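You operate a simulated robot arm through the tools that you are given. There is no shell and no other tool. Be economical: measure what you need, move in short steps, check, and stop when the job is done.

Carry out the task below with a simulated two-armed robot. There is one attempt and no reset: what you move stays moved.

Task
Pick up the blue tin from the shelf under the gauge bench with one hand, pass it to the other hand and put it on the upper shelf of the crate rack. Take the yellow-band ring and put it on the brown cover. Take the long box on the top of the workbench and put it away on the floor shelf of the crate rack. Take the red-banded sleeve on the top of the wash bench and put it away on the shelf under the gauge bench. Take the wash cloth and put it on top of the white filter. Put the rusty ring on the top of the gauge bench away on the top of the parts bench. Put the grey crate on the counter of the stock rack away on the low shelf of the ring rack. Open the bottom drawer of the workbench. The order is free. Set down upright: blue tin.

It is judged by the outcome, as a careful person would: the job done as asked, and still so three seconds after it is handed in. It fails if anything else is knocked over, pushed out of place, dropped, spilled or broken. Lids that push on must go on centred and level and be pressed home; caps that screw on are set level and turned clockwise until they are tight. Flat cloth is picked up by pressing the open fingertips on it (5 to 10 N) and closing them slowly along it; thin cloth reads only 2 to 8 mm in the jaws.

Robot
Two 7-joint arms with two-finger parallel grippers on one trunk, on a base that drives. Base frame: it is fixed to the floor where the robot stands at the start and does not move with it; the origin is under the middle of the robot, x ahead of it, y to its left, z up. Readings come in mm, degrees, newtons and seconds.
The left shoulder is at the start at [20, 138, 1250], the right one opposite. Places, roughly: blue tin [500, -250, 250]; bottom drawer of the workbench [6400, 0, 500]; brown cover [3500, -250, 1000]; floor shelf of the crate rack [2000, 1500, 200]; grey crate [-500, 1750, 1000]; long box [6500, -250, 1000]; low shelf of the ring rack [2500, 6000, 200]; red-banded sleeve [7750, 2250, 1000]; rusty ring (6x6x3 cm) [400, -400, 900]; shelf under the gauge bench [1300, -200, 200]; top of the parts bench [4200, -200, 900]; upper shelf of the crate rack [2000, 1500, 1600]; wash cloth (11x7x3 cm) [9400, 1300, 200]; white filter (19x13x4 cm) [6500, 5300, 800]; yellow-band ring (6x6x3 cm) [7500, 0, 900]. Payload 1.57 kg a hand.
The tool frame of a hand sits at the grasp point between the pads (the TCP): z along the fingers, y along the line on which they close. The tips reach 30 mm beyond it. Largest opening 80 mm; finger width 17, thickness 12; the body of the gripper, 40 by 82 mm, starts 80 mm behind the TCP.
Orientation is that of the tool frame in the base frame, as a unit quaternion [x, y, z, w]. With the fingers straight down and closing along the base's y, the tool's x points along the base's -x, its y along +y and its z along -z.

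Tools
- The arms move only by the tool apply_moves. It takes "left_commands", "right_commands" or both (then of equal length, played together; a hand with none holds still); each is a list of rows, each an object of numbers (a shift or turn left out is 0, a gripper value left out holds the last): "grip": the opening, from 0 (shut) to 1 (fully open); "x", "y", "z": the shift along the tool's x, y, z in units of 250 mm (1.0 is 250 mm); "wx", "wy", "wz": the turn, a rotation vector about the tool's x, y, z in units of 180 degrees (1.0 is 180 degrees). In form: [{"grip": .., "x": .., "y": .., "z": .., "wx": .., "wy": .., "wz": ..}, ...]. A call has 1 to 8 rows; each row is the pose to reach, as a shift and turn from the pose commanded when the call began, along the tool's axes at that moment. A call with a number of a shift or a turn outside -1 to 1 is refused whole. A row lasts 0.2 s, in which the tool goes at most 50 mm and 8.6 degrees; a call with a longer step from one row to the next is refused whole, and so is a gripper value outside its range. A pose out of reach is approached as far as the arm can. The call stops where the force on the tool passes 40 N (or 10 N more than at its start, if that is more) or the arm is blocked; 0.2 s more then pass. The fingers move at their own pace (about 45 mm/s each) and stop on an object; they squeeze with about 29 N. The grip force told is the motor's: it shows also when the fingers shut on nothing. Time passes only in rows, and 0.2 s behind the last, so rows that repeat a pose let the fingers close. The reply holds the time, the measured pose of the TCP, the force on the tool along the base axes, the opening and the grip force, in the units named above and with some noise, with the torque about the TCP (base axes, N m) and any sound that the robot's microphone picked up.
- Cameras (640 x 400 px; columns grow to the right, rows downward): "scene" is now at [154.1, -28.6, 1235.5]; the picture's right is [-0.48, -0.88, 0.00], its down [0.50, -0.27, -0.82] and it looks along [0.72, -0.39, 0.57] (base axes); focal length 214 px, centre (320, 200). "left" rides on the left gripper at [72, 7, -122] in its tool frame; the picture's right is [-0.09, 1.00, 0.00], its down [-0.84, -0.08, -0.54] and it looks along [-0.54, -0.05, 0.84] (tool axes); focal length 238 px, centre (320, 200). "right" rides on the right gripper at [72, -7, -122] in its tool frame; the picture's right is [0.09, 1.00, 0.00], its down [-0.84, 0.08, -0.54] and it looks along [-0.54, 0.05, 0.84] (tool axes); focal length 238 px, centre (320, 200). There is no depth. A picture from a camera that has moved, and an enlarged one, comes with that camera's place and axes in the base frame and with its lens.
- camera(camera): a new picture of that camera. The clock stands still meanwhile.
- raise_lower(by): slides the trunk up (or, below 0, down) by that many mm; the arms and the scene camera ride with it, the base frame stays. It gives what a move gives, with no picture.
- steer(legs): drives the robot by 1 to 6 legs, each [ahead, left, turn to the left] in mm, mm and degrees, along the robot's own axes; the way and the turn of a leg run together, so that a leg with both is an arc; at most 1500 mm and 180 degrees a leg. The arms and the cameras ride along, it lands a little off, and it stops where it bumps. It gives what a move gives.
- aim_head(pan, tilt): turns the head with the scene camera to pan (to the left, within 60 degrees either way) and tilt (down, from -29 to 69), counted from straight ahead of the robot. It gives what a move gives.
- inspect(camera, box): a new picture of the part [left, top, right, bottom] of that camera's present view, enlarged. The clock stands still meanwhile.
- job_done(): hands the job in; it is judged then, once.

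Work in short steps. Places have to be worked out from the pictures, the camera data and where the tool is seen: move nearer, look again, correct. Check each grasp and each placing, and mend what went wrong. You have 483 turns and 226 pictures in all, those below and enlarged ones among them. Open the grippers and draw the arms clear of the work before you hand the job in, unless the task says otherwise; then end with one line.

The tools are called after "Call:" by a JSON object that holds its "method" and its "body". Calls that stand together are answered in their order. apply_moves: Moves the arms, as the interface text tells. Its arguments: {"type":"object","properties":{"left_commands":{"type":"array"},"right_commands":{"type":"array"}},"required":[]} The other tools are called the same way: raise_lower (by) slides the trunk up or down; steer (legs) drives the base; aim_head (pan, tilt) turns the head that bears the scene camera; camera (camera) takes a picture; inspect (camera, box) takes an enlarged picture of a part of a camera's view; job_done () hands the job in.

At the start:

```text
time: 0.0
left_tool_pos: [272.0, 15.8, 1085.8]
left_tcp_rot: [-0.14, 0.968, 0.187, 0.089]
left_wrist_force: [36.0, -59.8, -163.1]
left_wrist_torque: [16.16, -13.22, 8.4]
left_grip_width: 80.0
left_finger_force: 0.1
right_tool_pos: [209.3, -267.1, 1084.8]
right_tcp_rot: [-0.009, 0.999, -0.01, -0.05]
right_wrist_force: [0.4, 0.2, 0.8]
right_wrist_torque: [0.0, 0.02, 0.0]
right_grip_width: 80.0
right_finger_force: 0.0
trunk travel left (down, up): [-625.0, 615.0]
robot x, y, heading: [0.6, 1.8, -0.1]
head pan, tilt: [-31.0, 68.8]
```

scene: 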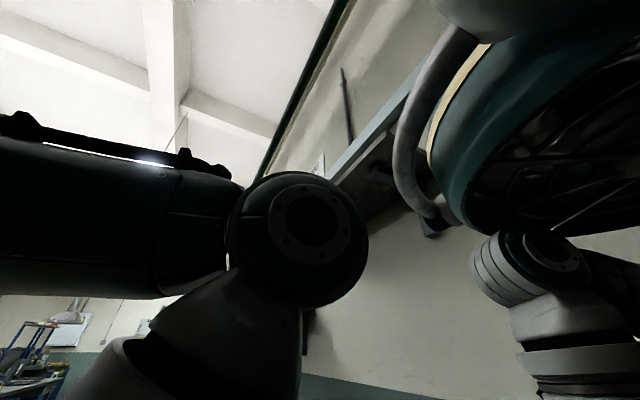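
right: 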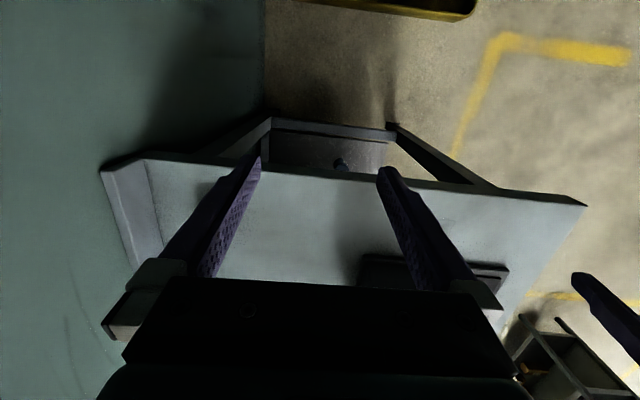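
left: 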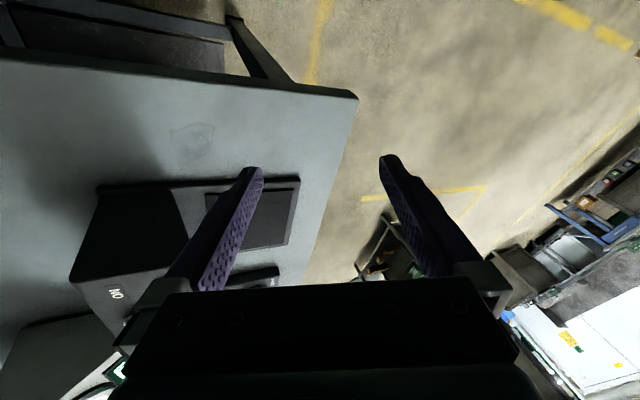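

The scene camera looks upward and the left wrist reads a large force at rest. I aim the head lower first to see how it behaves, before moving any arm.

Call:
{"method": "aim_head", "body": {"pan": 0, "tilt": 40}}

Call:
{"method": "camera", "body": {"camera": "scene"}}

```text
time: 1.0
left_tool_pos: [278.4, 22.0, 1083.9]
left_tcp_rot: [-0.149, 0.965, 0.193, 0.098]
left_wrist_force: [85.7, 47.7, -67.6]
left_wrist_torque: [-1.54, 2.83, 0.12]
left_grip_width: 80.1
left_finger_force: 0.0
right_tool_pos: [208.7, -267.6, 1083.7]
right_tcp_rot: [-0.009, 0.999, -0.011, -0.051]
right_wrist_force: [-0.6, 0.3, -0.6]
right_wrist_torque: [-0.02, 0.01, 0.02]
right_grip_width: 80.1
right_finger_force: 0.1
trunk travel left (down, up): [-625.0, 615.0]
robot x, y, heading: [-0.1, 3.3, -0.1]
head pan, tilt: [0.0, 40.0]
```

```text
222 pictures are left
camera scene: at [162.4, -7.2, 1234.2], right [-0.12, -0.99, 0.0], down [0.55, -0.06, -0.83], along [0.83, -0.1, 0.55], focal length 214 px, centre (320, 200)
```

scene: 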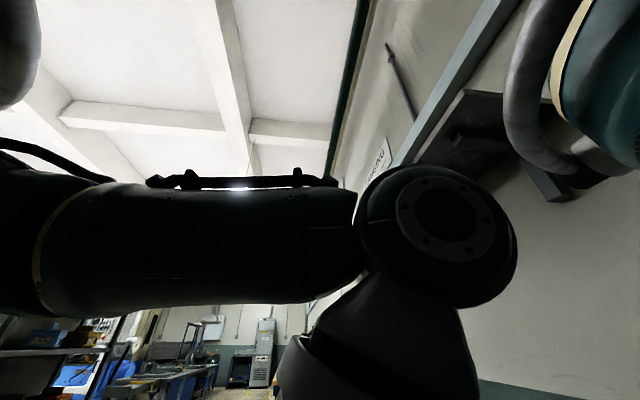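

The head seems to be jammed against the left arm (tool shifted when the head turned). I move the left hand forward and to its own side in small steps.

Call:
{"method": "apply_moves", "body": {"left_commands": [{"x": -0.084, "y": 0.116, "z": 0.067}, {"x": -0.168, "y": 0.232, "z": 0.134}, {"x": -0.252, "y": 0.348, "z": 0.2}, {"x": -0.337, "y": 0.464, "z": 0.267}]}}

Call:
{"method": "camera", "body": {"camera": "scene"}}

```text
time: 2.0
left_tool_pos: [323.1, 165.2, 1084.4]
left_tcp_rot: [-0.138, 0.969, 0.187, 0.089]
left_wrist_force: [-0.8, 0.1, 0.3]
left_wrist_torque: [-0.01, 0.0, 0.0]
left_grip_width: 80.1
left_finger_force: 0.0
right_tool_pos: [208.5, -267.9, 1083.0]
right_tcp_rot: [-0.01, 0.999, -0.01, -0.051]
right_wrist_force: [-0.9, 0.5, -0.2]
right_wrist_torque: [0.01, 0.0, -0.01]
right_grip_width: 80.4
right_finger_force: 0.2
trunk travel left (down, up): [-625.0, 615.0]
robot x, y, heading: [-1.1, 1.8, -0.1]
head pan, tilt: [0.0, 40.0]
```

```text
221 pictures are left
camera scene: at [186.6, 0.0, 1125.0], right [0.0, -1.0, 0.0], down [-0.64, 0.0, -0.77], along [0.77, 0.0, -0.64], focal length 214 px, centre (320, 200)
```

scene: 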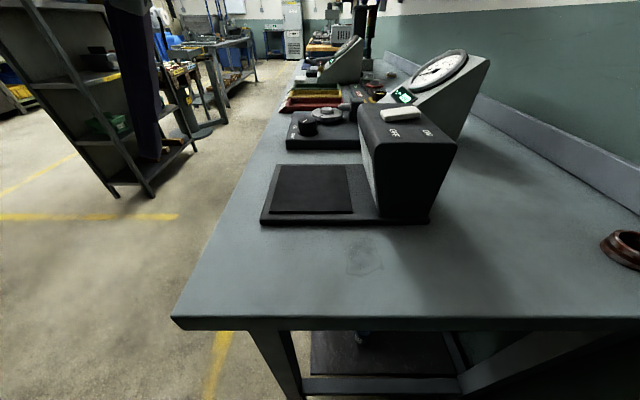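

The head is free now. The gauge bench's front edge runs along y≈170 and the crate rack stands at y≈1430. I drive into the aisle, raise hands stay put, and turn to face the bench.

Call:
{"method": "steer", "body": {"legs": [[0, 750, 0], [500, 0, 0], [0, 0, -90]]}}

Call:
{"method": "camera", "body": {"camera": "scene"}}

```text
time: 12.3
left_tool_pos: [669.8, 425.8, 1083.8]
left_tcp_rot: [0.581, 0.788, 0.07, 0.194]
left_wrist_force: [0.4, 1.1, -0.2]
left_wrist_torque: [-0.01, -0.01, -0.01]
left_grip_width: 79.8
left_finger_force: 0.0
right_tool_pos: [235.7, 534.7, 1083.2]
right_tcp_rot: [0.694, 0.718, 0.027, -0.044]
right_wrist_force: [0.5, 0.3, 0.5]
right_wrist_torque: [-0.02, 0.02, -0.04]
right_grip_width: 80.2
right_finger_force: 0.0
trunk travel left (down, up): [-625.0, 615.0]
robot x, y, heading: [502.9, 747.7, -89.1]
head pan, tilt: [0.0, 40.0]
```

```text
220 pictures are left
camera scene: at [505.2, 561.8, 1124.9], right [-1.0, -0.01, 0.0], down [-0.01, 0.64, -0.77], along [0.01, -0.77, -0.64], focal length 214 px, centre (320, 200)
```

scene: 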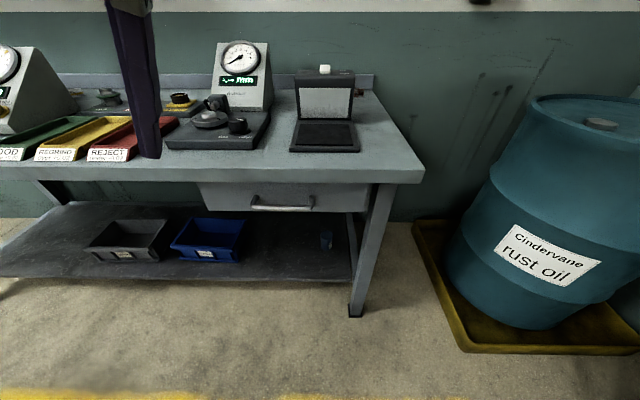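

The tin is the small blue thing on the lower shelf near its right end. I lower the trunk, keeping the hands in front of the bench edge, and look level into the shelf.

Call:
{"method": "raise_lower", "body": {"by": -600}}

Call:
{"method": "aim_head", "body": {"pan": 0, "tilt": 25}}

Call:
{"method": "camera", "body": {"camera": "scene"}}

```text
refused: -600 is not a number from -400 to 400
```

```text
time: 13.1
left_tool_pos: [669.0, 426.6, 1084.2]
left_tcp_rot: [0.58, 0.788, 0.071, 0.194]
left_wrist_force: [-0.9, 0.1, -0.1]
left_wrist_torque: [-0.01, 0.05, -0.01]
left_grip_width: 79.9
left_finger_force: 0.1
right_tool_pos: [236.4, 534.3, 1082.9]
right_tcp_rot: [0.694, 0.718, 0.029, -0.045]
right_wrist_force: [0.8, -0.2, -0.1]
right_wrist_torque: [0.0, -0.04, -0.01]
right_grip_width: 79.9
right_finger_force: 0.1
trunk travel left (down, up): [-625.0, 615.0]
robot x, y, heading: [499.5, 747.7, -89.3]
head pan, tilt: [0.0, 25.0]
```

```text
219 pictures are left
camera scene: at [505.3, 554.7, 1148.2], right [-1.0, -0.01, 0.0], down [-0.01, 0.42, -0.91], along [0.01, -0.91, -0.42], focal length 214 px, centre (320, 200)
```

scene: 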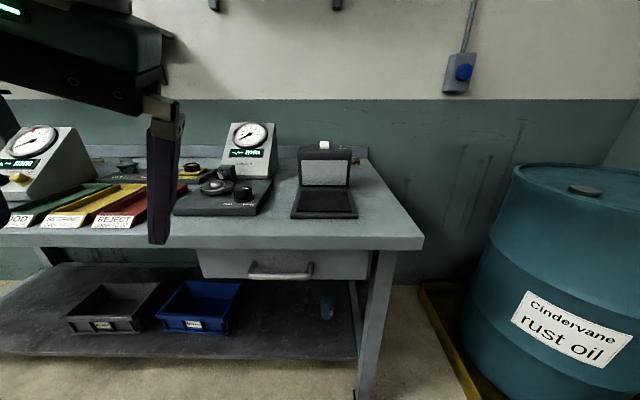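

Trunk steps are limited to 400 mm, so I lower 400 then 200.

Call:
{"method": "raise_lower", "body": {"by": -400}}

Call:
{"method": "raise_lower", "body": {"by": -200}}

Call:
{"method": "camera", "body": {"camera": "scene"}}

```text
time: 16.9
left_tool_pos: [670.2, 426.3, 684.1]
left_tcp_rot: [0.581, 0.788, 0.07, 0.194]
left_wrist_force: [-0.3, -0.2, 0.0]
left_wrist_torque: [-0.02, -0.02, 0.04]
left_grip_width: 79.9
left_finger_force: 0.2
right_tool_pos: [236.4, 535.2, 683.5]
right_tcp_rot: [0.694, 0.718, 0.029, -0.043]
right_wrist_force: [0.2, 0.3, 0.1]
right_wrist_torque: [0.0, -0.02, -0.01]
right_grip_width: 79.9
right_finger_force: 0.1
trunk travel left (down, up): [-225.0, 1015.0]
robot x, y, heading: [498.4, 749.1, -89.1]
head pan, tilt: [0.0, 25.0]
```

```text
time: 19.1
left_tool_pos: [670.5, 426.1, 483.7]
left_tcp_rot: [0.58, 0.788, 0.071, 0.193]
left_wrist_force: [0.5, 0.0, -0.1]
left_wrist_torque: [0.03, -0.02, 0.0]
left_grip_width: 79.9
left_finger_force: 0.1
right_tool_pos: [236.3, 533.7, 483.4]
right_tcp_rot: [0.694, 0.718, 0.028, -0.044]
right_wrist_force: [0.0, -0.7, -0.6]
right_wrist_torque: [-0.02, 0.01, 0.01]
right_grip_width: 79.9
right_finger_force: 0.0
trunk travel left (down, up): [-25.0, 1215.0]
robot x, y, heading: [504.4, 746.5, -89.3]
head pan, tilt: [0.0, 25.0]
```

```text
218 pictures are left
camera scene: at [505.3, 554.6, 548.3], right [-1.0, -0.01, 0.0], down [-0.01, 0.42, -0.91], along [0.01, -0.91, -0.42], focal length 214 px, centre (320, 200)
```

scene: 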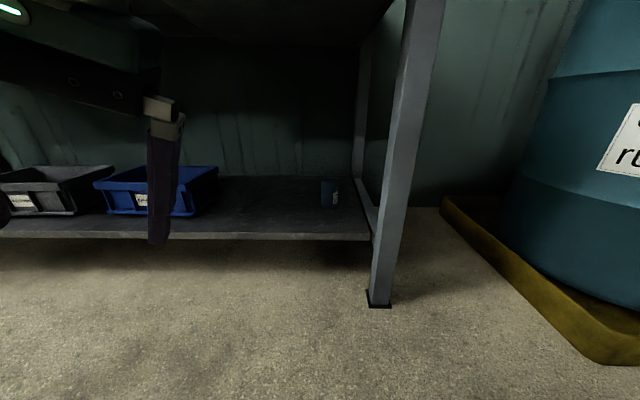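

The tin is near [480, -161, 246], about 65 mm wide and 105 tall, and shelf front edge is at y≈50. I pitch the right hand forward 45°, bring it inward, then drive closer.

Call:
{"method": "apply_moves", "body": {"right_commands": [{"y": 0.08, "wy": -0.046}, {"y": 0.16, "wy": -0.092}, {"y": 0.24, "wy": -0.138}, {"y": 0.32, "wy": -0.184}, {"y": 0.4, "wy": -0.23}, {"y": 0.48, "wy": -0.276}]}}

Call:
{"method": "steer", "body": {"legs": [[0, 110, 0], [240, 0, -0.8]]}}

Call:
{"method": "camera", "body": {"camera": "right"}}

Call:
{"method": "camera", "body": {"camera": "scene"}}

```text
time: 20.5
left_tool_pos: [673.3, 426.4, 484.8]
left_tcp_rot: [0.581, 0.787, 0.071, 0.195]
left_wrist_force: [-0.7, -0.7, -0.2]
left_wrist_torque: [0.0, -0.01, 0.0]
left_grip_width: 80.0
left_finger_force: 0.1
right_tool_pos: [418.9, 427.1, 493.6]
right_tcp_rot: [0.668, 0.641, -0.28, 0.254]
right_wrist_force: [-66.4, -28.4, 15.7]
right_wrist_torque: [4.21, -5.77, 6.77]
right_grip_width: 80.0
right_finger_force: 0.0
right hand out of reach, approached as far as the arm can: row 1, 2, 3, 4, 5, 6
trunk travel left (down, up): [-25.0, 1215.0]
robot x, y, heading: [499.5, 749.0, -89.2]
head pan, tilt: [0.0, 25.0]
stopped in row 6 (right hand): the force on the tool passed its limit at 258 N (the readings are from after the stop); the commanded pose is now the measured one
```

```text
time: 21.4
left_tool_pos: [687.1, 426.4, 484.2]
left_tcp_rot: [0.582, 0.787, 0.07, 0.194]
left_wrist_force: [0.2, 0.3, 0.6]
left_wrist_torque: [-0.01, -0.02, 0.01]
left_grip_width: 80.1
left_finger_force: 0.0
right_tool_pos: [434.0, 425.1, 495.7]
right_tcp_rot: [0.67, 0.638, -0.282, 0.254]
right_wrist_force: [-25.0, -6.1, 13.8]
right_wrist_torque: [2.19, -2.21, 2.8]
right_grip_width: 79.9
right_finger_force: 0.0
trunk travel left (down, up): [-25.0, 1215.0]
robot x, y, heading: [522.7, 746.5, -89.2]
head pan, tilt: [0.0, 25.0]
stopped in leg 1: the force on the tool passed its limit at 85 N (the readings are from after the stop); the commanded pose is now the measured one
```

```text
217 pictures are left
camera right: at [435.7, 561.1, 531.5], right [1.0, 0.01, -0.08], down [0.08, -0.22, 0.97], along [-0.01, -0.98, -0.22], focal length 238 px, centre (320, 200)
```

right: 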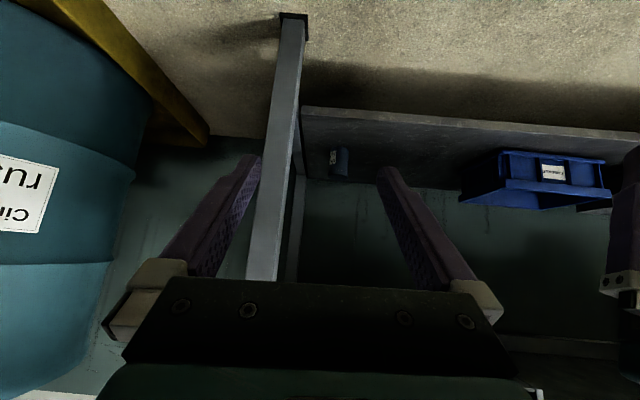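

```text
216 pictures are left
camera scene: at [526.9, 555.4, 546.2], right [-1.0, -0.05, 0.0], down [-0.02, 0.44, -0.9], along [0.04, -0.9, -0.44], focal length 214 px, centre (320, 200)
```

scene: 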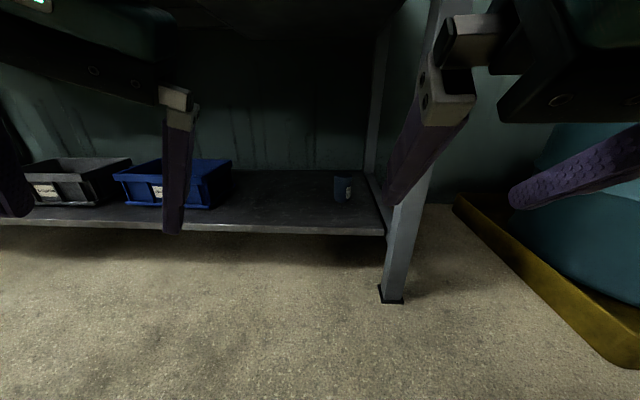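

The right arm, folded near the body, touched the head. I move the right hand outward and forward to free it.

Call:
{"method": "apply_moves", "body": {"right_commands": [{"x": -0.1, "y": -0.08, "z": 0.1}, {"x": -0.2, "y": -0.13, "z": 0.2}, {"x": -0.3, "y": -0.18, "z": 0.3}, {"x": -0.432, "y": -0.205, "z": 0.433}]}}

```text
time: 22.4
left_tool_pos: [689.5, 424.8, 483.1]
left_tcp_rot: [0.58, 0.788, 0.07, 0.194]
left_wrist_force: [-0.8, 0.1, -0.5]
left_wrist_torque: [0.04, 0.0, 0.02]
left_grip_width: 79.9
left_finger_force: 0.0
right_tool_pos: [378.8, 274.7, 494.7]
right_tcp_rot: [0.668, 0.64, -0.282, 0.254]
right_wrist_force: [0.7, -0.2, -0.3]
right_wrist_torque: [-0.01, 0.01, 0.0]
right_grip_width: 80.0
right_finger_force: 0.1
trunk travel left (down, up): [-25.0, 1215.0]
robot x, y, heading: [518.8, 748.7, -89.1]
head pan, tilt: [0.0, 25.0]
```

Free now. I shift the base left and advance part way, then lower the hand toward tin height.

Call:
{"method": "steer", "body": {"legs": [[0, 95, 0], [150, 0, 0]]}}

Call:
{"method": "apply_moves", "body": {"right_commands": [{"x": 0.14, "z": 0.14}, {"x": 0.24, "z": 0.24}, {"x": 0.35, "z": 0.35}]}}

Call:
{"method": "camera", "body": {"camera": "right"}}

```text
time: 24.4
left_tool_pos: [786.1, 281.4, 483.4]
left_tcp_rot: [0.581, 0.787, 0.072, 0.194]
left_wrist_force: [0.8, -0.6, 0.8]
left_wrist_torque: [0.0, 0.0, -0.04]
left_grip_width: 80.0
left_finger_force: 0.0
right_tool_pos: [474.7, 132.5, 492.2]
right_tcp_rot: [0.67, 0.639, -0.281, 0.253]
right_wrist_force: [-0.9, 0.0, -0.4]
right_wrist_torque: [0.02, 0.0, -0.01]
right_grip_width: 80.3
right_finger_force: 0.1
trunk travel left (down, up): [-25.0, 1215.0]
robot x, y, heading: [621.4, 601.9, -89.2]
head pan, tilt: [0.0, 25.0]
```

```text
time: 25.2
left_tool_pos: [785.9, 279.7, 484.7]
left_tcp_rot: [0.582, 0.787, 0.072, 0.195]
left_wrist_force: [0.1, 0.2, 0.6]
left_wrist_torque: [0.01, -0.03, 0.01]
left_grip_width: 80.1
left_finger_force: 0.1
right_tool_pos: [471.2, 132.9, 368.9]
right_tcp_rot: [0.669, 0.639, -0.281, 0.254]
right_wrist_force: [-0.3, 0.5, -0.3]
right_wrist_torque: [-0.01, 0.01, -0.04]
right_grip_width: 80.2
right_finger_force: 0.0
trunk travel left (down, up): [-25.0, 1215.0]
robot x, y, heading: [615.7, 602.6, -89.4]
head pan, tilt: [0.0, 25.0]
```

```text
215 pictures are left
camera right: at [472.2, 268.4, 405.6], right [1.0, 0.01, -0.08], down [0.09, -0.22, 0.97], along [-0.01, -0.97, -0.22], focal length 238 px, centre (320, 200)
```

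right: 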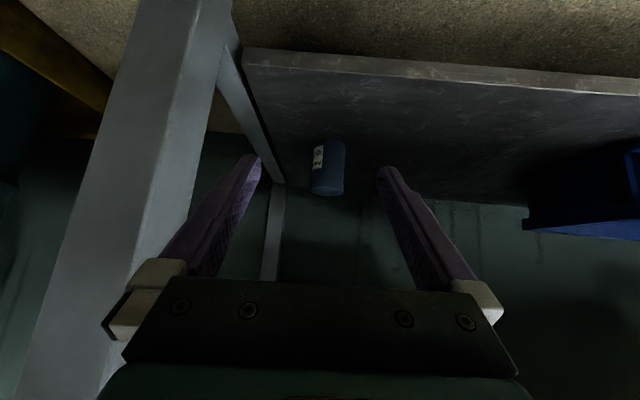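

Tin centre is at about [478, -155, 246]. I drive 140 mm closer and then check before the final approach.

Call:
{"method": "steer", "body": {"legs": [[140, 0, 0]]}}

Call:
{"method": "camera", "body": {"camera": "right"}}

```text
time: 26.6
left_tool_pos: [786.9, 142.8, 483.7]
left_tcp_rot: [0.583, 0.786, 0.072, 0.194]
left_wrist_force: [-0.1, 0.2, -1.0]
left_wrist_torque: [0.0, -0.01, 0.0]
left_grip_width: 80.2
left_finger_force: 0.2
right_tool_pos: [472.3, -3.2, 368.6]
right_tcp_rot: [0.671, 0.638, -0.282, 0.252]
right_wrist_force: [0.1, -0.1, 0.1]
right_wrist_torque: [-0.05, -0.02, 0.03]
right_grip_width: 80.0
right_finger_force: 0.0
trunk travel left (down, up): [-25.0, 1215.0]
robot x, y, heading: [621.0, 461.5, -89.3]
head pan, tilt: [0.0, 25.0]
```

```text
214 pictures are left
camera right: at [473.4, 132.6, 405.3], right [1.0, 0.01, -0.08], down [0.08, -0.22, 0.97], along [-0.01, -0.97, -0.22], focal length 238 px, centre (320, 200)
```

right: 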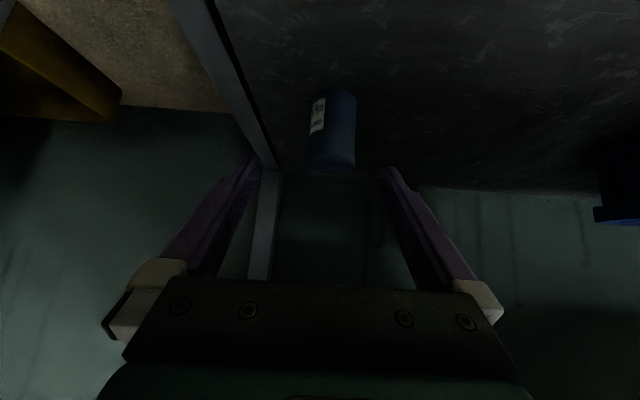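

Tin refined to x≈479, y≈-153. I descend to z≈265 and move forward 100 mm.

Call:
{"method": "apply_moves", "body": {"right_commands": [{"x": 0.1, "y": 0.012, "z": 0.1}, {"x": 0.2, "y": 0.024, "z": 0.2}, {"x": 0.292, "y": 0.036, "z": 0.295}, {"x": 0.192, "y": 0.044, "z": 0.39}, {"x": 0.1, "y": 0.052, "z": 0.485}, {"x": 0.008, "y": 0.059, "z": 0.576}]}}

Call:
{"method": "camera", "body": {"camera": "right"}}

```text
time: 28.0
left_tool_pos: [787.9, 138.9, 485.0]
left_tcp_rot: [0.582, 0.786, 0.07, 0.195]
left_wrist_force: [0.5, 0.3, 0.1]
left_wrist_torque: [-0.01, -0.01, -0.03]
left_grip_width: 80.0
left_finger_force: 0.0
right_tool_pos: [478.9, -104.0, 271.5]
right_tcp_rot: [0.669, 0.639, -0.281, 0.256]
right_wrist_force: [0.9, 0.3, -0.4]
right_wrist_torque: [0.03, 0.0, 0.05]
right_grip_width: 79.9
right_finger_force: 0.1
right hand out of reach, approached as far as the arm can: row 6
trunk travel left (down, up): [-25.0, 1215.0]
robot x, y, heading: [616.9, 465.8, -89.2]
head pan, tilt: [0.0, 25.0]
```

```text
213 pictures are left
camera right: at [479.6, 32.3, 305.9], right [1.0, 0.01, -0.08], down [0.08, -0.22, 0.97], along [-0.01, -0.98, -0.22], focal length 238 px, centre (320, 200)
```

right: 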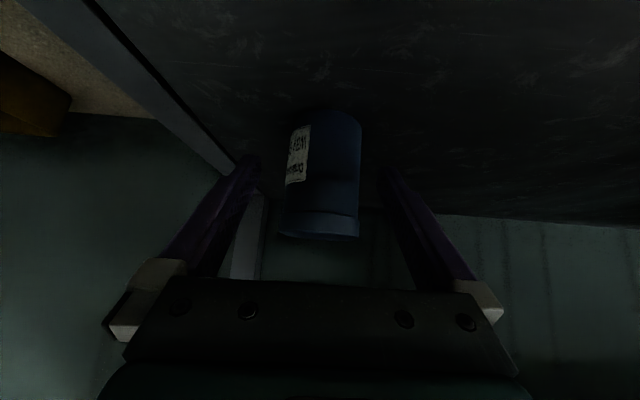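

Reach limit is met, tin is centred between fingers (323 vs 320). I drive the base 46 mm ahead and then close.

Call:
{"method": "steer", "body": {"legs": [[46, 0, 0]]}}

Call:
{"method": "camera", "body": {"camera": "right"}}

```text
time: 29.0
left_tool_pos: [785.6, 105.9, 483.3]
left_tcp_rot: [0.584, 0.785, 0.073, 0.193]
left_wrist_force: [-0.2, 0.1, -0.3]
left_wrist_torque: [0.0, 0.04, 0.0]
left_grip_width: 79.9
left_finger_force: 0.0
right_tool_pos: [473.6, -134.6, 268.9]
right_tcp_rot: [0.67, 0.638, -0.282, 0.253]
right_wrist_force: [-0.4, -0.3, -0.2]
right_wrist_torque: [-0.05, -0.03, -0.01]
right_grip_width: 80.0
right_finger_force: 0.0
trunk travel left (down, up): [-25.0, 1215.0]
robot x, y, heading: [619.3, 417.0, -89.4]
head pan, tilt: [0.0, 25.0]
stopped in leg 1: the robot was blocked; the commanded pose is now the measured one
```

```text
212 pictures are left
camera right: at [475.5, 1.8, 303.9], right [1.0, 0.01, -0.08], down [0.08, -0.22, 0.97], along [-0.01, -0.97, -0.22], focal length 238 px, centre (320, 200)
```

right: 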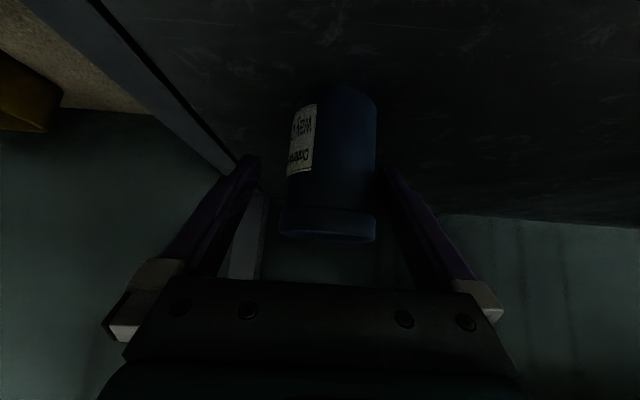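

The base touched something after almost the full way. I finish with the hand: 5 mm in x and 18 mm ahead.

Call:
{"method": "apply_moves", "body": {"right_commands": [{"x": 0.0, "y": 0.024}, {"x": -0.02, "y": 0.024, "z": 0.027}, {"x": -0.045, "y": 0.024, "z": 0.055}]}}

Call:
{"method": "camera", "body": {"camera": "right"}}

```text
time: 29.8
left_tool_pos: [785.6, 106.2, 482.4]
left_tcp_rot: [0.584, 0.785, 0.071, 0.193]
left_wrist_force: [0.0, -0.8, 0.1]
left_wrist_torque: [0.02, 0.0, 0.01]
left_grip_width: 80.1
left_finger_force: 0.0
right_tool_pos: [480.3, -135.8, 271.1]
right_tcp_rot: [0.671, 0.638, -0.281, 0.252]
right_wrist_force: [0.5, 0.3, -0.7]
right_wrist_torque: [0.03, 0.03, 0.01]
right_grip_width: 79.7
right_finger_force: 0.0
right hand out of reach, approached as far as the arm can: row 2, 3
trunk travel left (down, up): [-25.0, 1215.0]
robot x, y, heading: [618.2, 417.3, -89.7]
head pan, tilt: [0.0, 25.0]
```

```text
211 pictures are left
camera right: at [481.7, 0.5, 306.1], right [1.0, 0.01, -0.08], down [0.08, -0.22, 0.97], along [-0.01, -0.97, -0.22], focal length 238 px, centre (320, 200)
```

right: 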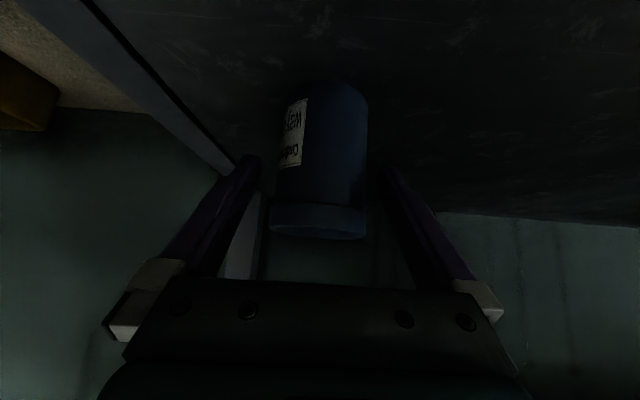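

The arm's limit is about 650 mm at this slope. I flatten the pitch by 15° (in line with the arm) to gain reach while moving forward.

Call:
{"method": "raise_lower", "body": {"by": -18}}

Call:
{"method": "apply_moves", "body": {"right_commands": [{"x": -0.03, "z": 0.02, "wy": -0.04}, {"x": -0.06, "z": 0.02, "wy": -0.083}, {"x": -0.09, "y": 0.004, "z": 0.03, "wy": -0.083}]}}

Call:
{"method": "camera", "body": {"camera": "right"}}

```text
time: 30.4
left_tool_pos: [783.5, 106.5, 462.4]
left_tcp_rot: [0.584, 0.786, 0.072, 0.191]
left_wrist_force: [-0.1, -0.1, -0.4]
left_wrist_torque: [-0.06, 0.07, 0.0]
left_grip_width: 80.1
left_finger_force: 0.0
right_tool_pos: [477.8, -136.1, 250.7]
right_tcp_rot: [0.671, 0.638, -0.281, 0.252]
right_wrist_force: [0.4, 0.7, -0.1]
right_wrist_torque: [-0.04, 0.02, -0.03]
right_grip_width: 80.1
right_finger_force: 0.1
trunk travel left (down, up): [-7.0, 1233.0]
robot x, y, heading: [620.2, 416.9, -89.7]
head pan, tilt: [0.0, 25.0]
```

```text
time: 31.2
left_tool_pos: [783.2, 106.2, 464.4]
left_tcp_rot: [0.584, 0.785, 0.072, 0.192]
left_wrist_force: [0.8, -0.2, 0.7]
left_wrist_torque: [0.0, 0.0, 0.0]
left_grip_width: 80.0
left_finger_force: 0.1
right_tool_pos: [471.3, -147.2, 259.9]
right_tcp_rot: [0.627, 0.601, -0.366, 0.335]
right_wrist_force: [-0.3, 0.5, -0.2]
right_wrist_torque: [-0.01, 0.02, 0.0]
right_grip_width: 79.8
right_finger_force: 0.1
right hand out of reach, approached as far as the arm can: row 2, 3
trunk travel left (down, up): [-7.0, 1233.0]
robot x, y, heading: [623.7, 419.7, -89.9]
head pan, tilt: [0.0, 25.0]
```

```text
210 pictures are left
camera right: at [473.1, -5.9, 259.6], right [0.99, -0.01, -0.1], down [0.1, 0.03, 0.99], along [-0.01, -1.0, 0.04], focal length 238 px, centre (320, 200)
```

right: 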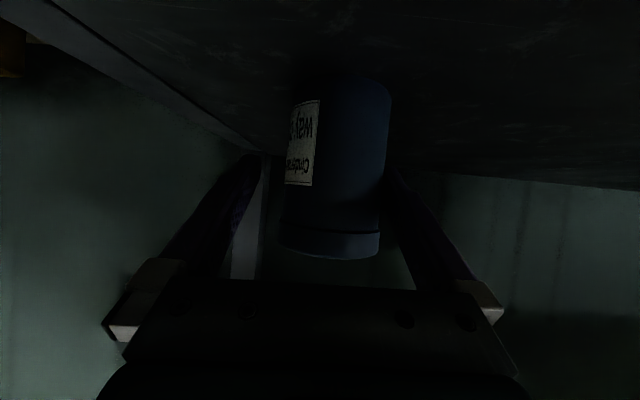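

TCP is 7 mm short of tin centre, good enough for the pads; I shift 8 mm in +x and close slowly.

Call:
{"method": "apply_moves", "body": {"right_commands": [{"y": 0.034}, {"y": 0.034}, {"y": 0.034, "grip": 0.85}, {"y": 0.034, "grip": 0.7}, {"y": 0.034, "grip": 0.6}, {"y": 0.034, "grip": 0.5}, {"y": 0.034, "grip": 0.5}]}}

Call:
{"method": "camera", "body": {"camera": "right"}}

```text
time: 32.8
left_tool_pos: [784.0, 106.9, 464.1]
left_tcp_rot: [0.583, 0.786, 0.072, 0.192]
left_wrist_force: [-0.1, 0.8, -0.5]
left_wrist_torque: [-0.03, -0.02, -0.04]
left_grip_width: 80.0
left_finger_force: 0.3
right_tool_pos: [480.2, -147.5, 260.6]
right_tcp_rot: [0.628, 0.599, -0.367, 0.334]
right_wrist_force: [0.3, 0.9, 2.3]
right_wrist_torque: [0.07, -0.12, 0.03]
right_grip_width: 59.4
right_finger_force: 28.9
trunk travel left (down, up): [-7.0, 1233.0]
robot x, y, heading: [618.8, 418.5, -89.4]
head pan, tilt: [0.0, 25.0]
```

```text
209 pictures are left
camera right: at [481.9, -5.8, 260.2], right [0.99, -0.01, -0.1], down [0.1, 0.03, 0.99], along [-0.01, -1.0, 0.04], focal length 238 px, centre (320, 200)
```

right: 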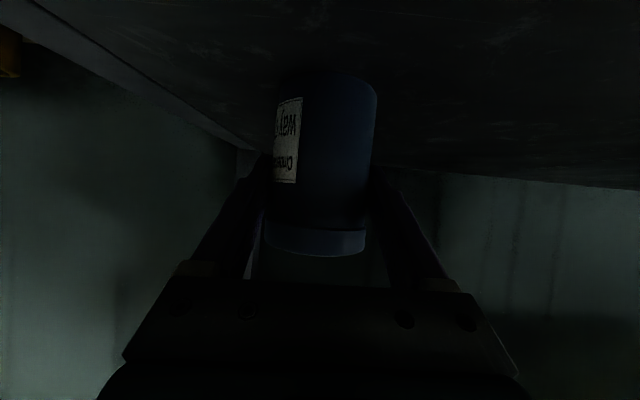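

Tin is held at 59.4 mm. I lift 60 mm with the trunk and back out.

Call:
{"method": "raise_lower", "body": {"by": 70}}

Call:
{"method": "steer", "body": {"legs": [[-380, 0, 0]]}}

Call:
{"method": "camera", "body": {"camera": "scene"}}

```text
time: 33.9
left_tool_pos: [800.9, 122.4, 499.4]
left_tcp_rot: [0.584, 0.778, 0.12, 0.199]
left_wrist_force: [-0.2, -0.1, -1.0]
left_wrist_torque: [0.04, 0.03, -0.01]
left_grip_width: 80.1
left_finger_force: 0.1
right_tool_pos: [484.6, -140.8, 313.5]
right_tcp_rot: [0.629, 0.602, -0.363, 0.332]
right_wrist_force: [0.3, -0.5, -1.6]
right_wrist_torque: [0.0, 0.0, -0.02]
right_grip_width: 59.0
right_finger_force: 29.2
trunk travel left (down, up): [-77.0, 1163.0]
robot x, y, heading: [622.1, 415.4, -89.8]
head pan, tilt: [0.0, 25.0]
```

```text
time: 36.3
left_tool_pos: [783.4, 476.8, 541.3]
left_tcp_rot: [0.581, 0.787, 0.065, 0.197]
left_wrist_force: [1.4, 0.2, -0.5]
left_wrist_torque: [0.04, 0.0, 0.03]
left_grip_width: 79.8
left_finger_force: 0.0
right_tool_pos: [481.9, 218.1, 338.4]
right_tcp_rot: [0.624, 0.599, -0.368, 0.34]
right_wrist_force: [-0.5, -1.0, -2.0]
right_wrist_torque: [0.06, -0.01, 0.0]
right_grip_width: 59.1
right_finger_force: 29.2
trunk travel left (down, up): [-77.0, 1163.0]
robot x, y, heading: [615.5, 807.9, -89.2]
head pan, tilt: [0.0, 25.0]
```

```text
208 pictures are left
camera scene: at [619.7, 606.3, 603.1], right [-1.0, -0.01, 0.0], down [-0.01, 0.42, -0.91], along [0.01, -0.91, -0.42], focal length 214 px, centre (320, 200)
```

scene: 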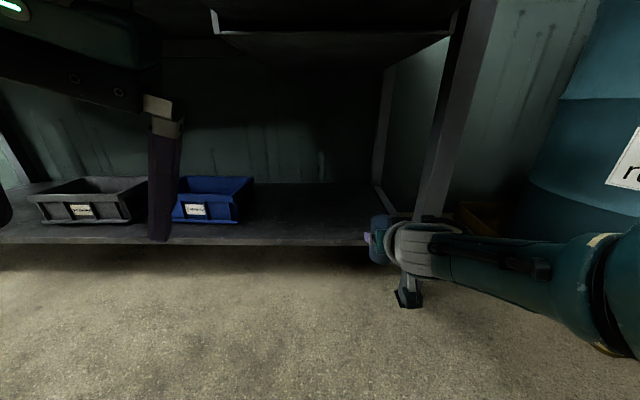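

Tin is out. The left arm had brushed the bench underside a bit during the lift; I turn along the aisle (+x), and raise the trunk for the handover.

Call:
{"method": "steer", "body": {"legs": [[-80, 0, 0], [0, 0, 90]]}}

Call:
{"method": "raise_lower", "body": {"by": 400}}

Call:
{"method": "camera", "body": {"camera": "scene"}}

```text
time: 41.2
left_tool_pos: [936.4, 1052.9, 536.6]
left_tcp_rot: [-0.145, 0.968, 0.186, 0.09]
left_wrist_force: [-0.2, 0.4, 0.2]
left_wrist_torque: [-0.02, -0.01, 0.02]
left_grip_width: 80.2
left_finger_force: 0.1
right_tool_pos: [1191.7, 752.2, 334.2]
right_tcp_rot: [0.018, 0.866, -0.021, 0.498]
right_wrist_force: [-0.3, 1.1, -1.7]
right_wrist_torque: [-0.03, 0.0, 0.02]
right_grip_width: 58.9
right_finger_force: 28.8
trunk travel left (down, up): [-77.0, 1163.0]
robot x, y, heading: [614.1, 886.6, 0.8]
head pan, tilt: [0.0, 25.0]
```

```text
time: 45.0
left_tool_pos: [934.8, 1053.8, 938.2]
left_tcp_rot: [-0.145, 0.968, 0.186, 0.09]
left_wrist_force: [0.4, -0.5, -0.5]
left_wrist_torque: [-0.04, 0.01, 0.0]
left_grip_width: 79.8
left_finger_force: 0.0
right_tool_pos: [1190.9, 753.0, 734.1]
right_tcp_rot: [0.018, 0.867, -0.021, 0.497]
right_wrist_force: [0.4, 0.3, -1.9]
right_wrist_torque: [0.01, 0.01, 0.01]
right_grip_width: 59.0
right_finger_force: 29.1
trunk travel left (down, up): [-477.0, 763.0]
robot x, y, heading: [613.4, 885.6, 1.0]
head pan, tilt: [0.0, 25.0]
```

```text
207 pictures are left
camera scene: at [807.2, 888.4, 1000.2], right [0.01, -1.0, 0.0], down [-0.42, -0.01, -0.91], along [0.91, 0.01, -0.42], focal length 214 px, centre (320, 200)
```

scene: 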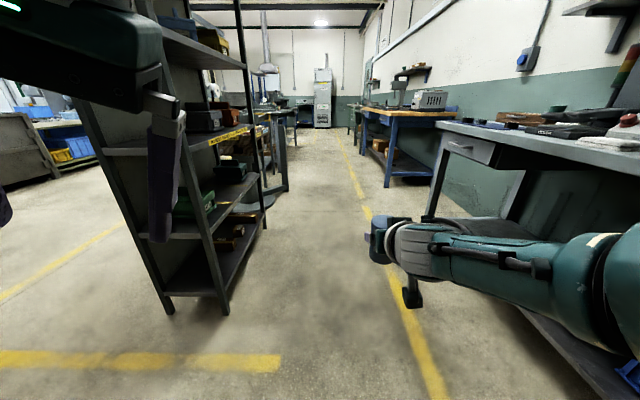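

Now I bring the tin to a point ahead of the body with the right hand yawed 45° left, while the left hand turns halfway to its mirrored orientation.

Call:
{"method": "apply_moves", "body": {"right_commands": [{"x": 0.016, "y": 0.075, "z": -0.063, "wx": -0.036, "wy": -0.001, "wz": -0.021}, {"x": 0.031, "y": 0.149, "z": -0.127, "wx": -0.072, "wy": -0.002, "wz": -0.042}, {"x": 0.047, "y": 0.224, "z": -0.19, "wx": -0.108, "wy": -0.003, "wz": -0.063}, {"x": 0.063, "y": 0.299, "z": -0.253, "wx": -0.144, "wy": -0.003, "wz": -0.084}, {"x": 0.078, "y": 0.373, "z": -0.317, "wx": -0.18, "wy": -0.004, "wz": -0.105}, {"x": 0.094, "y": 0.448, "z": -0.38, "wx": -0.216, "wy": -0.005, "wz": -0.126}], "left_commands": [{"x": -0.012, "y": -0.037, "z": 0.054, "wx": 0.025, "wy": -0.024, "wz": 0.0195}, {"x": -0.025, "y": -0.075, "z": 0.107, "wx": 0.05, "wy": -0.048, "wz": 0.039}, {"x": -0.037, "y": -0.112, "z": 0.161, "wx": 0.075, "wy": -0.072, "wz": 0.0585}, {"x": -0.049, "y": -0.149, "z": 0.215, "wx": 0.1, "wy": -0.096, "wz": 0.078}, {"x": -0.062, "y": -0.187, "z": 0.268, "wx": 0.125, "wy": -0.12, "wz": 0.0975}, {"x": -0.074, "y": -0.224, "z": 0.322, "wx": 0.1505, "wy": -0.1435, "wz": 0.117}]}}

Call:
{"method": "camera", "body": {"camera": "scene"}}

```text
time: 46.5
left_tool_pos: [980.8, 1039.9, 848.8]
left_tcp_rot: [0.102, 0.95, -0.003, 0.297]
left_wrist_force: [-0.5, -0.5, 0.4]
left_wrist_torque: [0.01, 0.0, -0.01]
left_grip_width: 80.1
left_finger_force: 0.1
right_tool_pos: [1105.5, 869.3, 760.0]
right_tcp_rot: [-0.315, 0.808, 0.171, 0.468]
right_wrist_force: [0.7, 0.2, -2.3]
right_wrist_torque: [0.01, 0.04, 0.0]
right_grip_width: 58.9
right_finger_force: 29.5
right hand out of reach, approached as far as the arm can: row 1, 2, 3, 4
trunk travel left (down, up): [-477.0, 763.0]
robot x, y, heading: [615.2, 880.4, 0.8]
head pan, tilt: [0.0, 25.0]
```

```text
206 pictures are left
camera scene: at [807.3, 888.1, 1000.3], right [0.01, -1.0, 0.0], down [-0.42, -0.01, -0.91], along [0.91, 0.01, -0.42], focal length 214 px, centre (320, 200)
```

scene: 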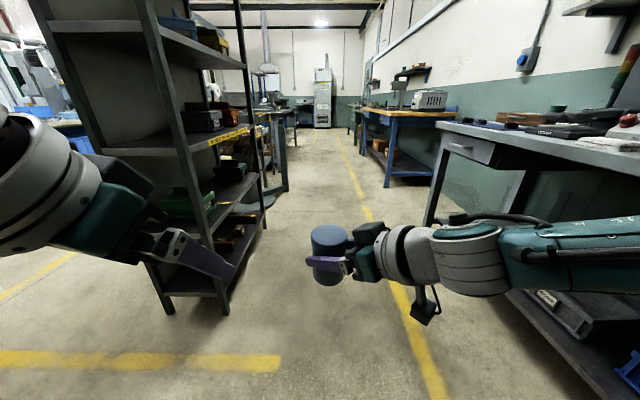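

Tin is upright ahead. I complete the left hand's turn and place it 150 mm short of the tin along its own axis.

Call:
{"method": "apply_moves", "body": {"left_commands": [{"x": -0.01, "y": -0.049, "z": 0.041, "wx": 0.025, "wy": -0.024, "wz": 0.0195}, {"x": -0.021, "y": -0.098, "z": 0.082, "wx": 0.05, "wy": -0.048, "wz": 0.039}, {"x": -0.032, "y": -0.147, "z": 0.124, "wx": 0.075, "wy": -0.072, "wz": 0.0585}, {"x": -0.042, "y": -0.195, "z": 0.165, "wx": 0.1, "wy": -0.096, "wz": 0.078}, {"x": -0.053, "y": -0.244, "z": 0.206, "wx": 0.125, "wy": -0.12, "wz": 0.0975}, {"x": -0.063, "y": -0.293, "z": 0.247, "wx": 0.1505, "wy": -0.1435, "wz": 0.117}]}}

Call:
{"method": "camera", "body": {"camera": "scene"}}

Call:
{"method": "camera", "body": {"camera": "left"}}

```text
time: 47.9
left_tool_pos: [1012.9, 960.6, 803.5]
left_tcp_rot: [0.333, 0.799, -0.19, 0.463]
left_wrist_force: [-0.3, 0.1, 0.0]
left_wrist_torque: [0.0, 0.0, -0.03]
left_grip_width: 79.9
left_finger_force: 0.0
right_tool_pos: [1106.4, 869.6, 760.1]
right_tcp_rot: [-0.315, 0.807, 0.171, 0.469]
right_wrist_force: [-0.7, 0.3, -2.9]
right_wrist_torque: [-0.05, 0.0, 0.0]
right_grip_width: 58.7
right_finger_force: 29.1
trunk travel left (down, up): [-477.0, 763.0]
robot x, y, heading: [615.4, 884.9, 1.1]
head pan, tilt: [0.0, 25.0]
```

```text
205 pictures are left
camera scene: at [807.3, 888.3, 1000.3], right [0.01, -1.0, 0.0], down [-0.42, -0.01, -0.91], along [0.91, 0.01, -0.42], focal length 214 px, centre (320, 200)
```

scene: 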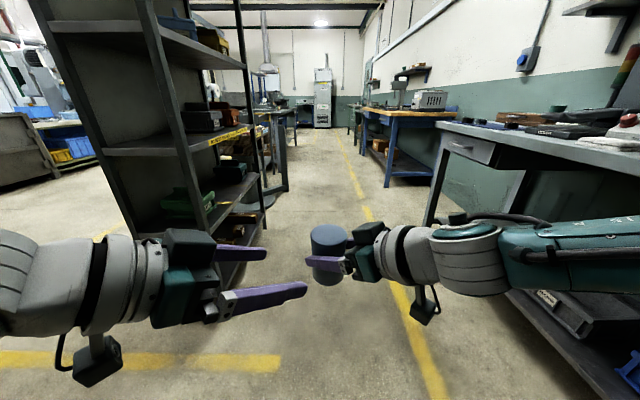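

```text
204 pictures are left
camera left: at [919.1, 1064.9, 801.7], right [0.74, 0.67, 0.08], down [-0.09, -0.02, 1.0], along [0.67, -0.74, 0.05], focal length 238 px, centre (320, 200)
```

left: 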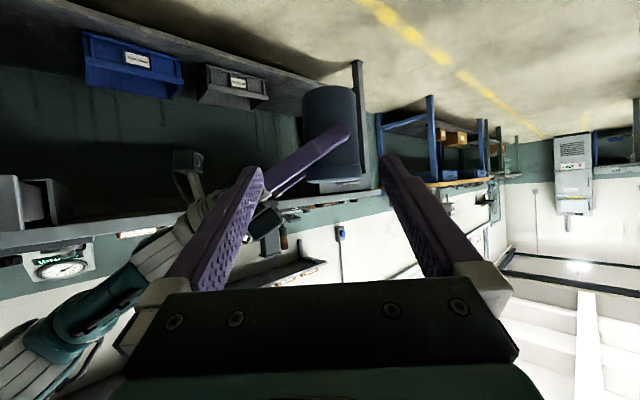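

Geometry agrees with the picture: tin centre ≈ (1110, 874), bottom z≈692. I slide the left hand along its axis to grip below the right fingers at z≈720.

Call:
{"method": "apply_moves", "body": {"left_commands": [{"x": 0.031, "y": 0.028, "z": 0.1}, {"x": 0.031, "y": 0.028, "z": 0.22}, {"x": 0.031, "y": 0.028, "z": 0.34}, {"x": 0.031, "y": 0.028, "z": 0.46}, {"x": 0.031, "y": 0.028, "z": 0.54}, {"x": 0.031, "y": 0.028, "z": 0.617}]}}

Call:
{"method": "camera", "body": {"camera": "left"}}

Call:
{"method": "camera", "body": {"camera": "scene"}}

```text
time: 49.2
left_tool_pos: [1110.9, 874.2, 720.2]
left_tcp_rot: [0.332, 0.8, -0.191, 0.463]
left_wrist_force: [-0.4, -0.3, -0.1]
left_wrist_torque: [0.01, -0.02, 0.0]
left_grip_width: 79.9
left_finger_force: 0.0
right_tool_pos: [1106.0, 867.9, 760.6]
right_tcp_rot: [-0.315, 0.808, 0.17, 0.469]
right_wrist_force: [-0.8, -0.6, -2.3]
right_wrist_torque: [-0.04, -0.02, 0.02]
right_grip_width: 59.2
right_finger_force: 28.7
trunk travel left (down, up): [-477.0, 763.0]
robot x, y, heading: [611.1, 886.5, 0.9]
head pan, tilt: [0.0, 25.0]
```

```text
203 pictures are left
camera left: at [1017.5, 977.6, 717.9], right [0.74, 0.67, 0.08], down [-0.09, -0.02, 1.0], along [0.67, -0.74, 0.05], focal length 238 px, centre (320, 200)
```

left: 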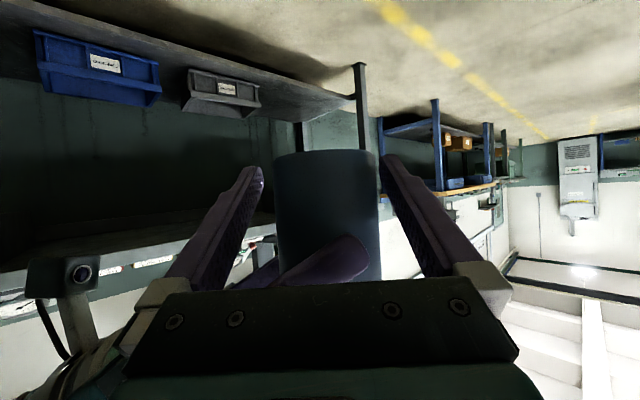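

```text
202 pictures are left
camera scene: at [807.3, 887.7, 1000.3], right [0.01, -1.0, 0.0], down [-0.42, -0.01, -0.91], along [0.91, 0.01, -0.42], focal length 214 px, centre (320, 200)
```

scene: 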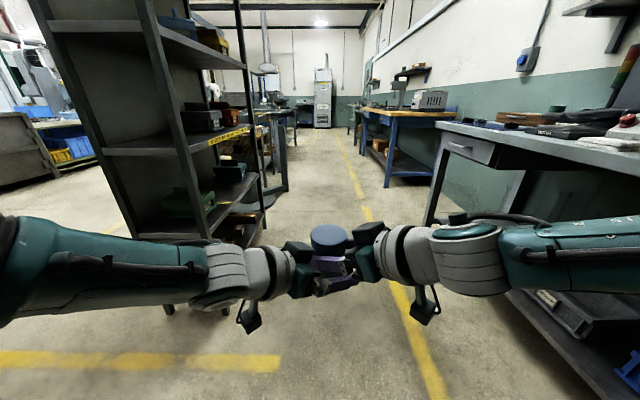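

Left fingers straddle the tin below the right's. I close the left hand first.

Call:
{"method": "apply_moves", "body": {"left_commands": [{"grip": 0.8}, {"grip": 0.65}, {"grip": 0.5}, {"grip": 0.5}, {"grip": 0.5}]}}

```text
time: 50.5
left_tool_pos: [1112.0, 878.0, 719.2]
left_tcp_rot: [0.33, 0.801, -0.187, 0.463]
left_wrist_force: [20.4, 9.1, -4.9]
left_wrist_torque: [-0.09, 0.28, -0.22]
left_grip_width: 59.4
left_finger_force: 29.2
right_tool_pos: [1104.4, 869.4, 759.9]
right_tcp_rot: [-0.316, 0.807, 0.172, 0.468]
right_wrist_force: [-20.6, -7.6, 4.4]
right_wrist_torque: [-0.23, 0.56, 0.26]
right_grip_width: 59.0
right_finger_force: 29.0
trunk travel left (down, up): [-477.0, 763.0]
robot x, y, heading: [614.6, 888.3, 0.9]
head pan, tilt: [0.0, 25.0]
```

Both hold (59.4 / 59.0). I open the right hand and back it off along its axis.

Call:
{"method": "apply_moves", "body": {"right_commands": [{"grip": 0.85}, {"grip": 1.0}, {"grip": 1.0}, {"z": -0.1}, {"z": -0.25}, {"z": -0.42}, {"z": -0.58}]}}

Call:
{"method": "camera", "body": {"camera": "scene"}}

```text
time: 52.0
left_tool_pos: [1110.4, 874.6, 719.4]
left_tcp_rot: [0.332, 0.8, -0.19, 0.462]
left_wrist_force: [-0.3, 0.2, 0.5]
left_wrist_torque: [-0.04, -0.03, 0.02]
left_grip_width: 59.2
left_finger_force: 28.8
right_tool_pos: [1008.5, 785.0, 834.3]
right_tcp_rot: [-0.316, 0.807, 0.17, 0.468]
right_wrist_force: [0.7, -0.5, -0.6]
right_wrist_torque: [0.01, -0.03, -0.04]
right_grip_width: 80.1
right_finger_force: 0.0
trunk travel left (down, up): [-477.0, 763.0]
robot x, y, heading: [615.5, 884.3, 1.2]
head pan, tilt: [0.0, 25.0]
```

```text
201 pictures are left
camera scene: at [806.9, 887.9, 1000.1], right [0.01, -1.0, 0.0], down [-0.42, -0.01, -0.91], along [0.91, 0.01, -0.42], focal length 214 px, centre (320, 200)
```

scene: 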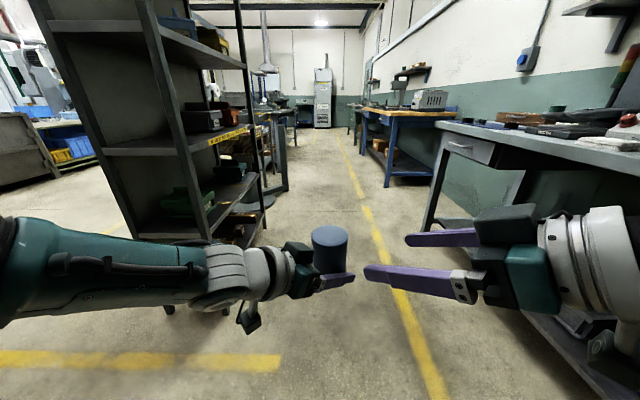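

Handover done. I turn the left hand (with tin) to point straight ahead at its own side and the right hand back to its side.

Call:
{"method": "apply_moves", "body": {"left_commands": [{"x": 0.036, "y": 0.071, "z": -0.061, "wx": -0.036, "wz": -0.021}, {"x": 0.071, "y": 0.141, "z": -0.122, "wx": -0.072, "wz": -0.042}, {"x": 0.107, "y": 0.212, "z": -0.183, "wx": -0.108, "wz": -0.063}, {"x": 0.143, "y": 0.283, "z": -0.245, "wx": -0.144, "wz": -0.083}, {"x": 0.178, "y": 0.353, "z": -0.306, "wx": -0.18, "wz": -0.104}, {"x": 0.214, "y": 0.424, "z": -0.367, "wx": -0.217, "wy": 0.001, "wz": -0.125}], "right_commands": [{"x": 0.016, "y": -0.035, "z": -0.027, "wx": 0.036, "wz": 0.021}, {"x": 0.033, "y": -0.07, "z": -0.053, "wx": 0.072, "wz": 0.042}, {"x": 0.049, "y": -0.104, "z": -0.08, "wx": 0.108, "wz": 0.063}, {"x": 0.065, "y": -0.139, "z": -0.107, "wx": 0.144, "wz": 0.083}, {"x": 0.082, "y": -0.173, "z": -0.133, "wx": 0.18, "wz": 0.104}, {"x": 0.098, "y": -0.208, "z": -0.16, "wx": 0.216, "wy": 0.005, "wz": 0.126}]}}

Call:
{"method": "steer", "body": {"legs": [[600, -330, 0], [800, 0, 0], [0, 0, 90]]}}

Call:
{"method": "camera", "body": {"camera": "scene"}}

```text
time: 53.5
left_tool_pos: [1110.3, 1024.8, 720.3]
left_tcp_rot: [0.0, 0.867, 0.002, 0.499]
left_wrist_force: [0.1, -0.3, -0.2]
left_wrist_torque: [-0.02, 0.0, -0.03]
left_grip_width: 58.8
left_finger_force: 29.7
right_tool_pos: [1009.6, 716.3, 833.0]
right_tcp_rot: [0.019, 0.867, -0.021, 0.497]
right_wrist_force: [0.1, 0.1, -0.7]
right_wrist_torque: [-0.01, -0.01, -0.01]
right_grip_width: 80.2
right_finger_force: 0.0
trunk travel left (down, up): [-477.0, 763.0]
robot x, y, heading: [614.1, 883.7, 0.8]
head pan, tilt: [0.0, 25.0]
```

```text
time: 65.0
left_tool_pos: [1878.5, 1059.4, 720.1]
left_tcp_rot: [0.616, -0.61, -0.356, -0.35]
left_wrist_force: [0.1, 0.2, -0.5]
left_wrist_torque: [0.02, 0.0, 0.01]
left_grip_width: 59.2
left_finger_force: 29.0
right_tool_pos: [2186.8, 962.8, 831.8]
right_tcp_rot: [-0.603, 0.622, 0.34, 0.366]
right_wrist_force: [0.1, 0.2, 0.1]
right_wrist_torque: [-0.03, 0.01, 0.0]
right_grip_width: 79.9
right_finger_force: 0.2
trunk travel left (down, up): [-477.0, 763.0]
robot x, y, heading: [2022.9, 566.0, 91.5]
head pan, tilt: [0.0, 25.0]
```

```text
200 pictures are left
camera scene: at [2020.3, 757.5, 1000.2], right [1.0, 0.02, 0.0], down [0.01, -0.42, -0.91], along [-0.02, 0.91, -0.42], focal length 214 px, centre (320, 200)
```

scene: 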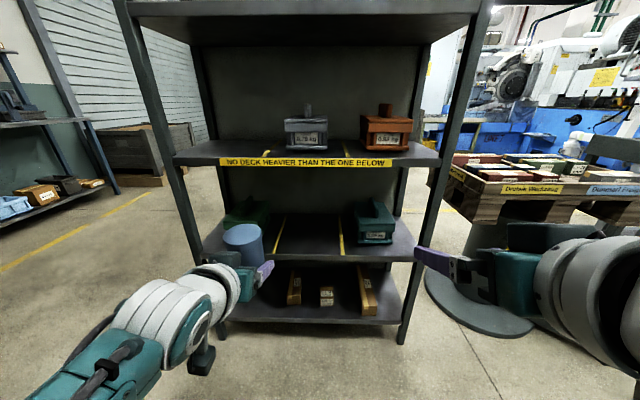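

The rack has decks at about z 150, 480, 840, 1190 and a rule on weights. I raise the trunk to see the upper shelf.

Call:
{"method": "raise_lower", "body": {"by": 400}}

Call:
{"method": "camera", "body": {"camera": "scene"}}

```text
time: 68.8
left_tool_pos: [1879.8, 1060.2, 1121.4]
left_tcp_rot: [0.616, -0.61, -0.357, -0.35]
left_wrist_force: [0.5, 0.0, -2.0]
left_wrist_torque: [-0.03, 0.01, 0.0]
left_grip_width: 59.1
left_finger_force: 29.2
right_tool_pos: [2187.7, 962.8, 1231.9]
right_tcp_rot: [-0.604, 0.622, 0.339, 0.365]
right_wrist_force: [0.2, -0.2, -0.1]
right_wrist_torque: [-0.01, 0.05, -0.02]
right_grip_width: 80.1
right_finger_force: 0.1
trunk travel left (down, up): [-877.0, 363.0]
robot x, y, heading: [2025.9, 566.3, 91.3]
head pan, tilt: [0.0, 25.0]
```

```text
199 pictures are left
camera scene: at [2020.3, 757.6, 1400.2], right [1.0, 0.02, 0.0], down [0.01, -0.42, -0.91], along [-0.02, 0.91, -0.42], focal length 214 px, centre (320, 200)
```

scene: 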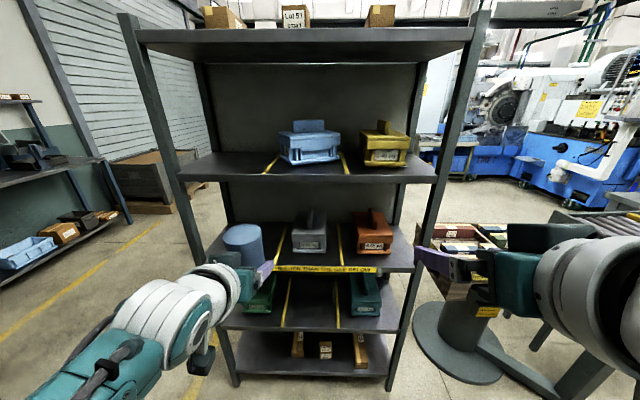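

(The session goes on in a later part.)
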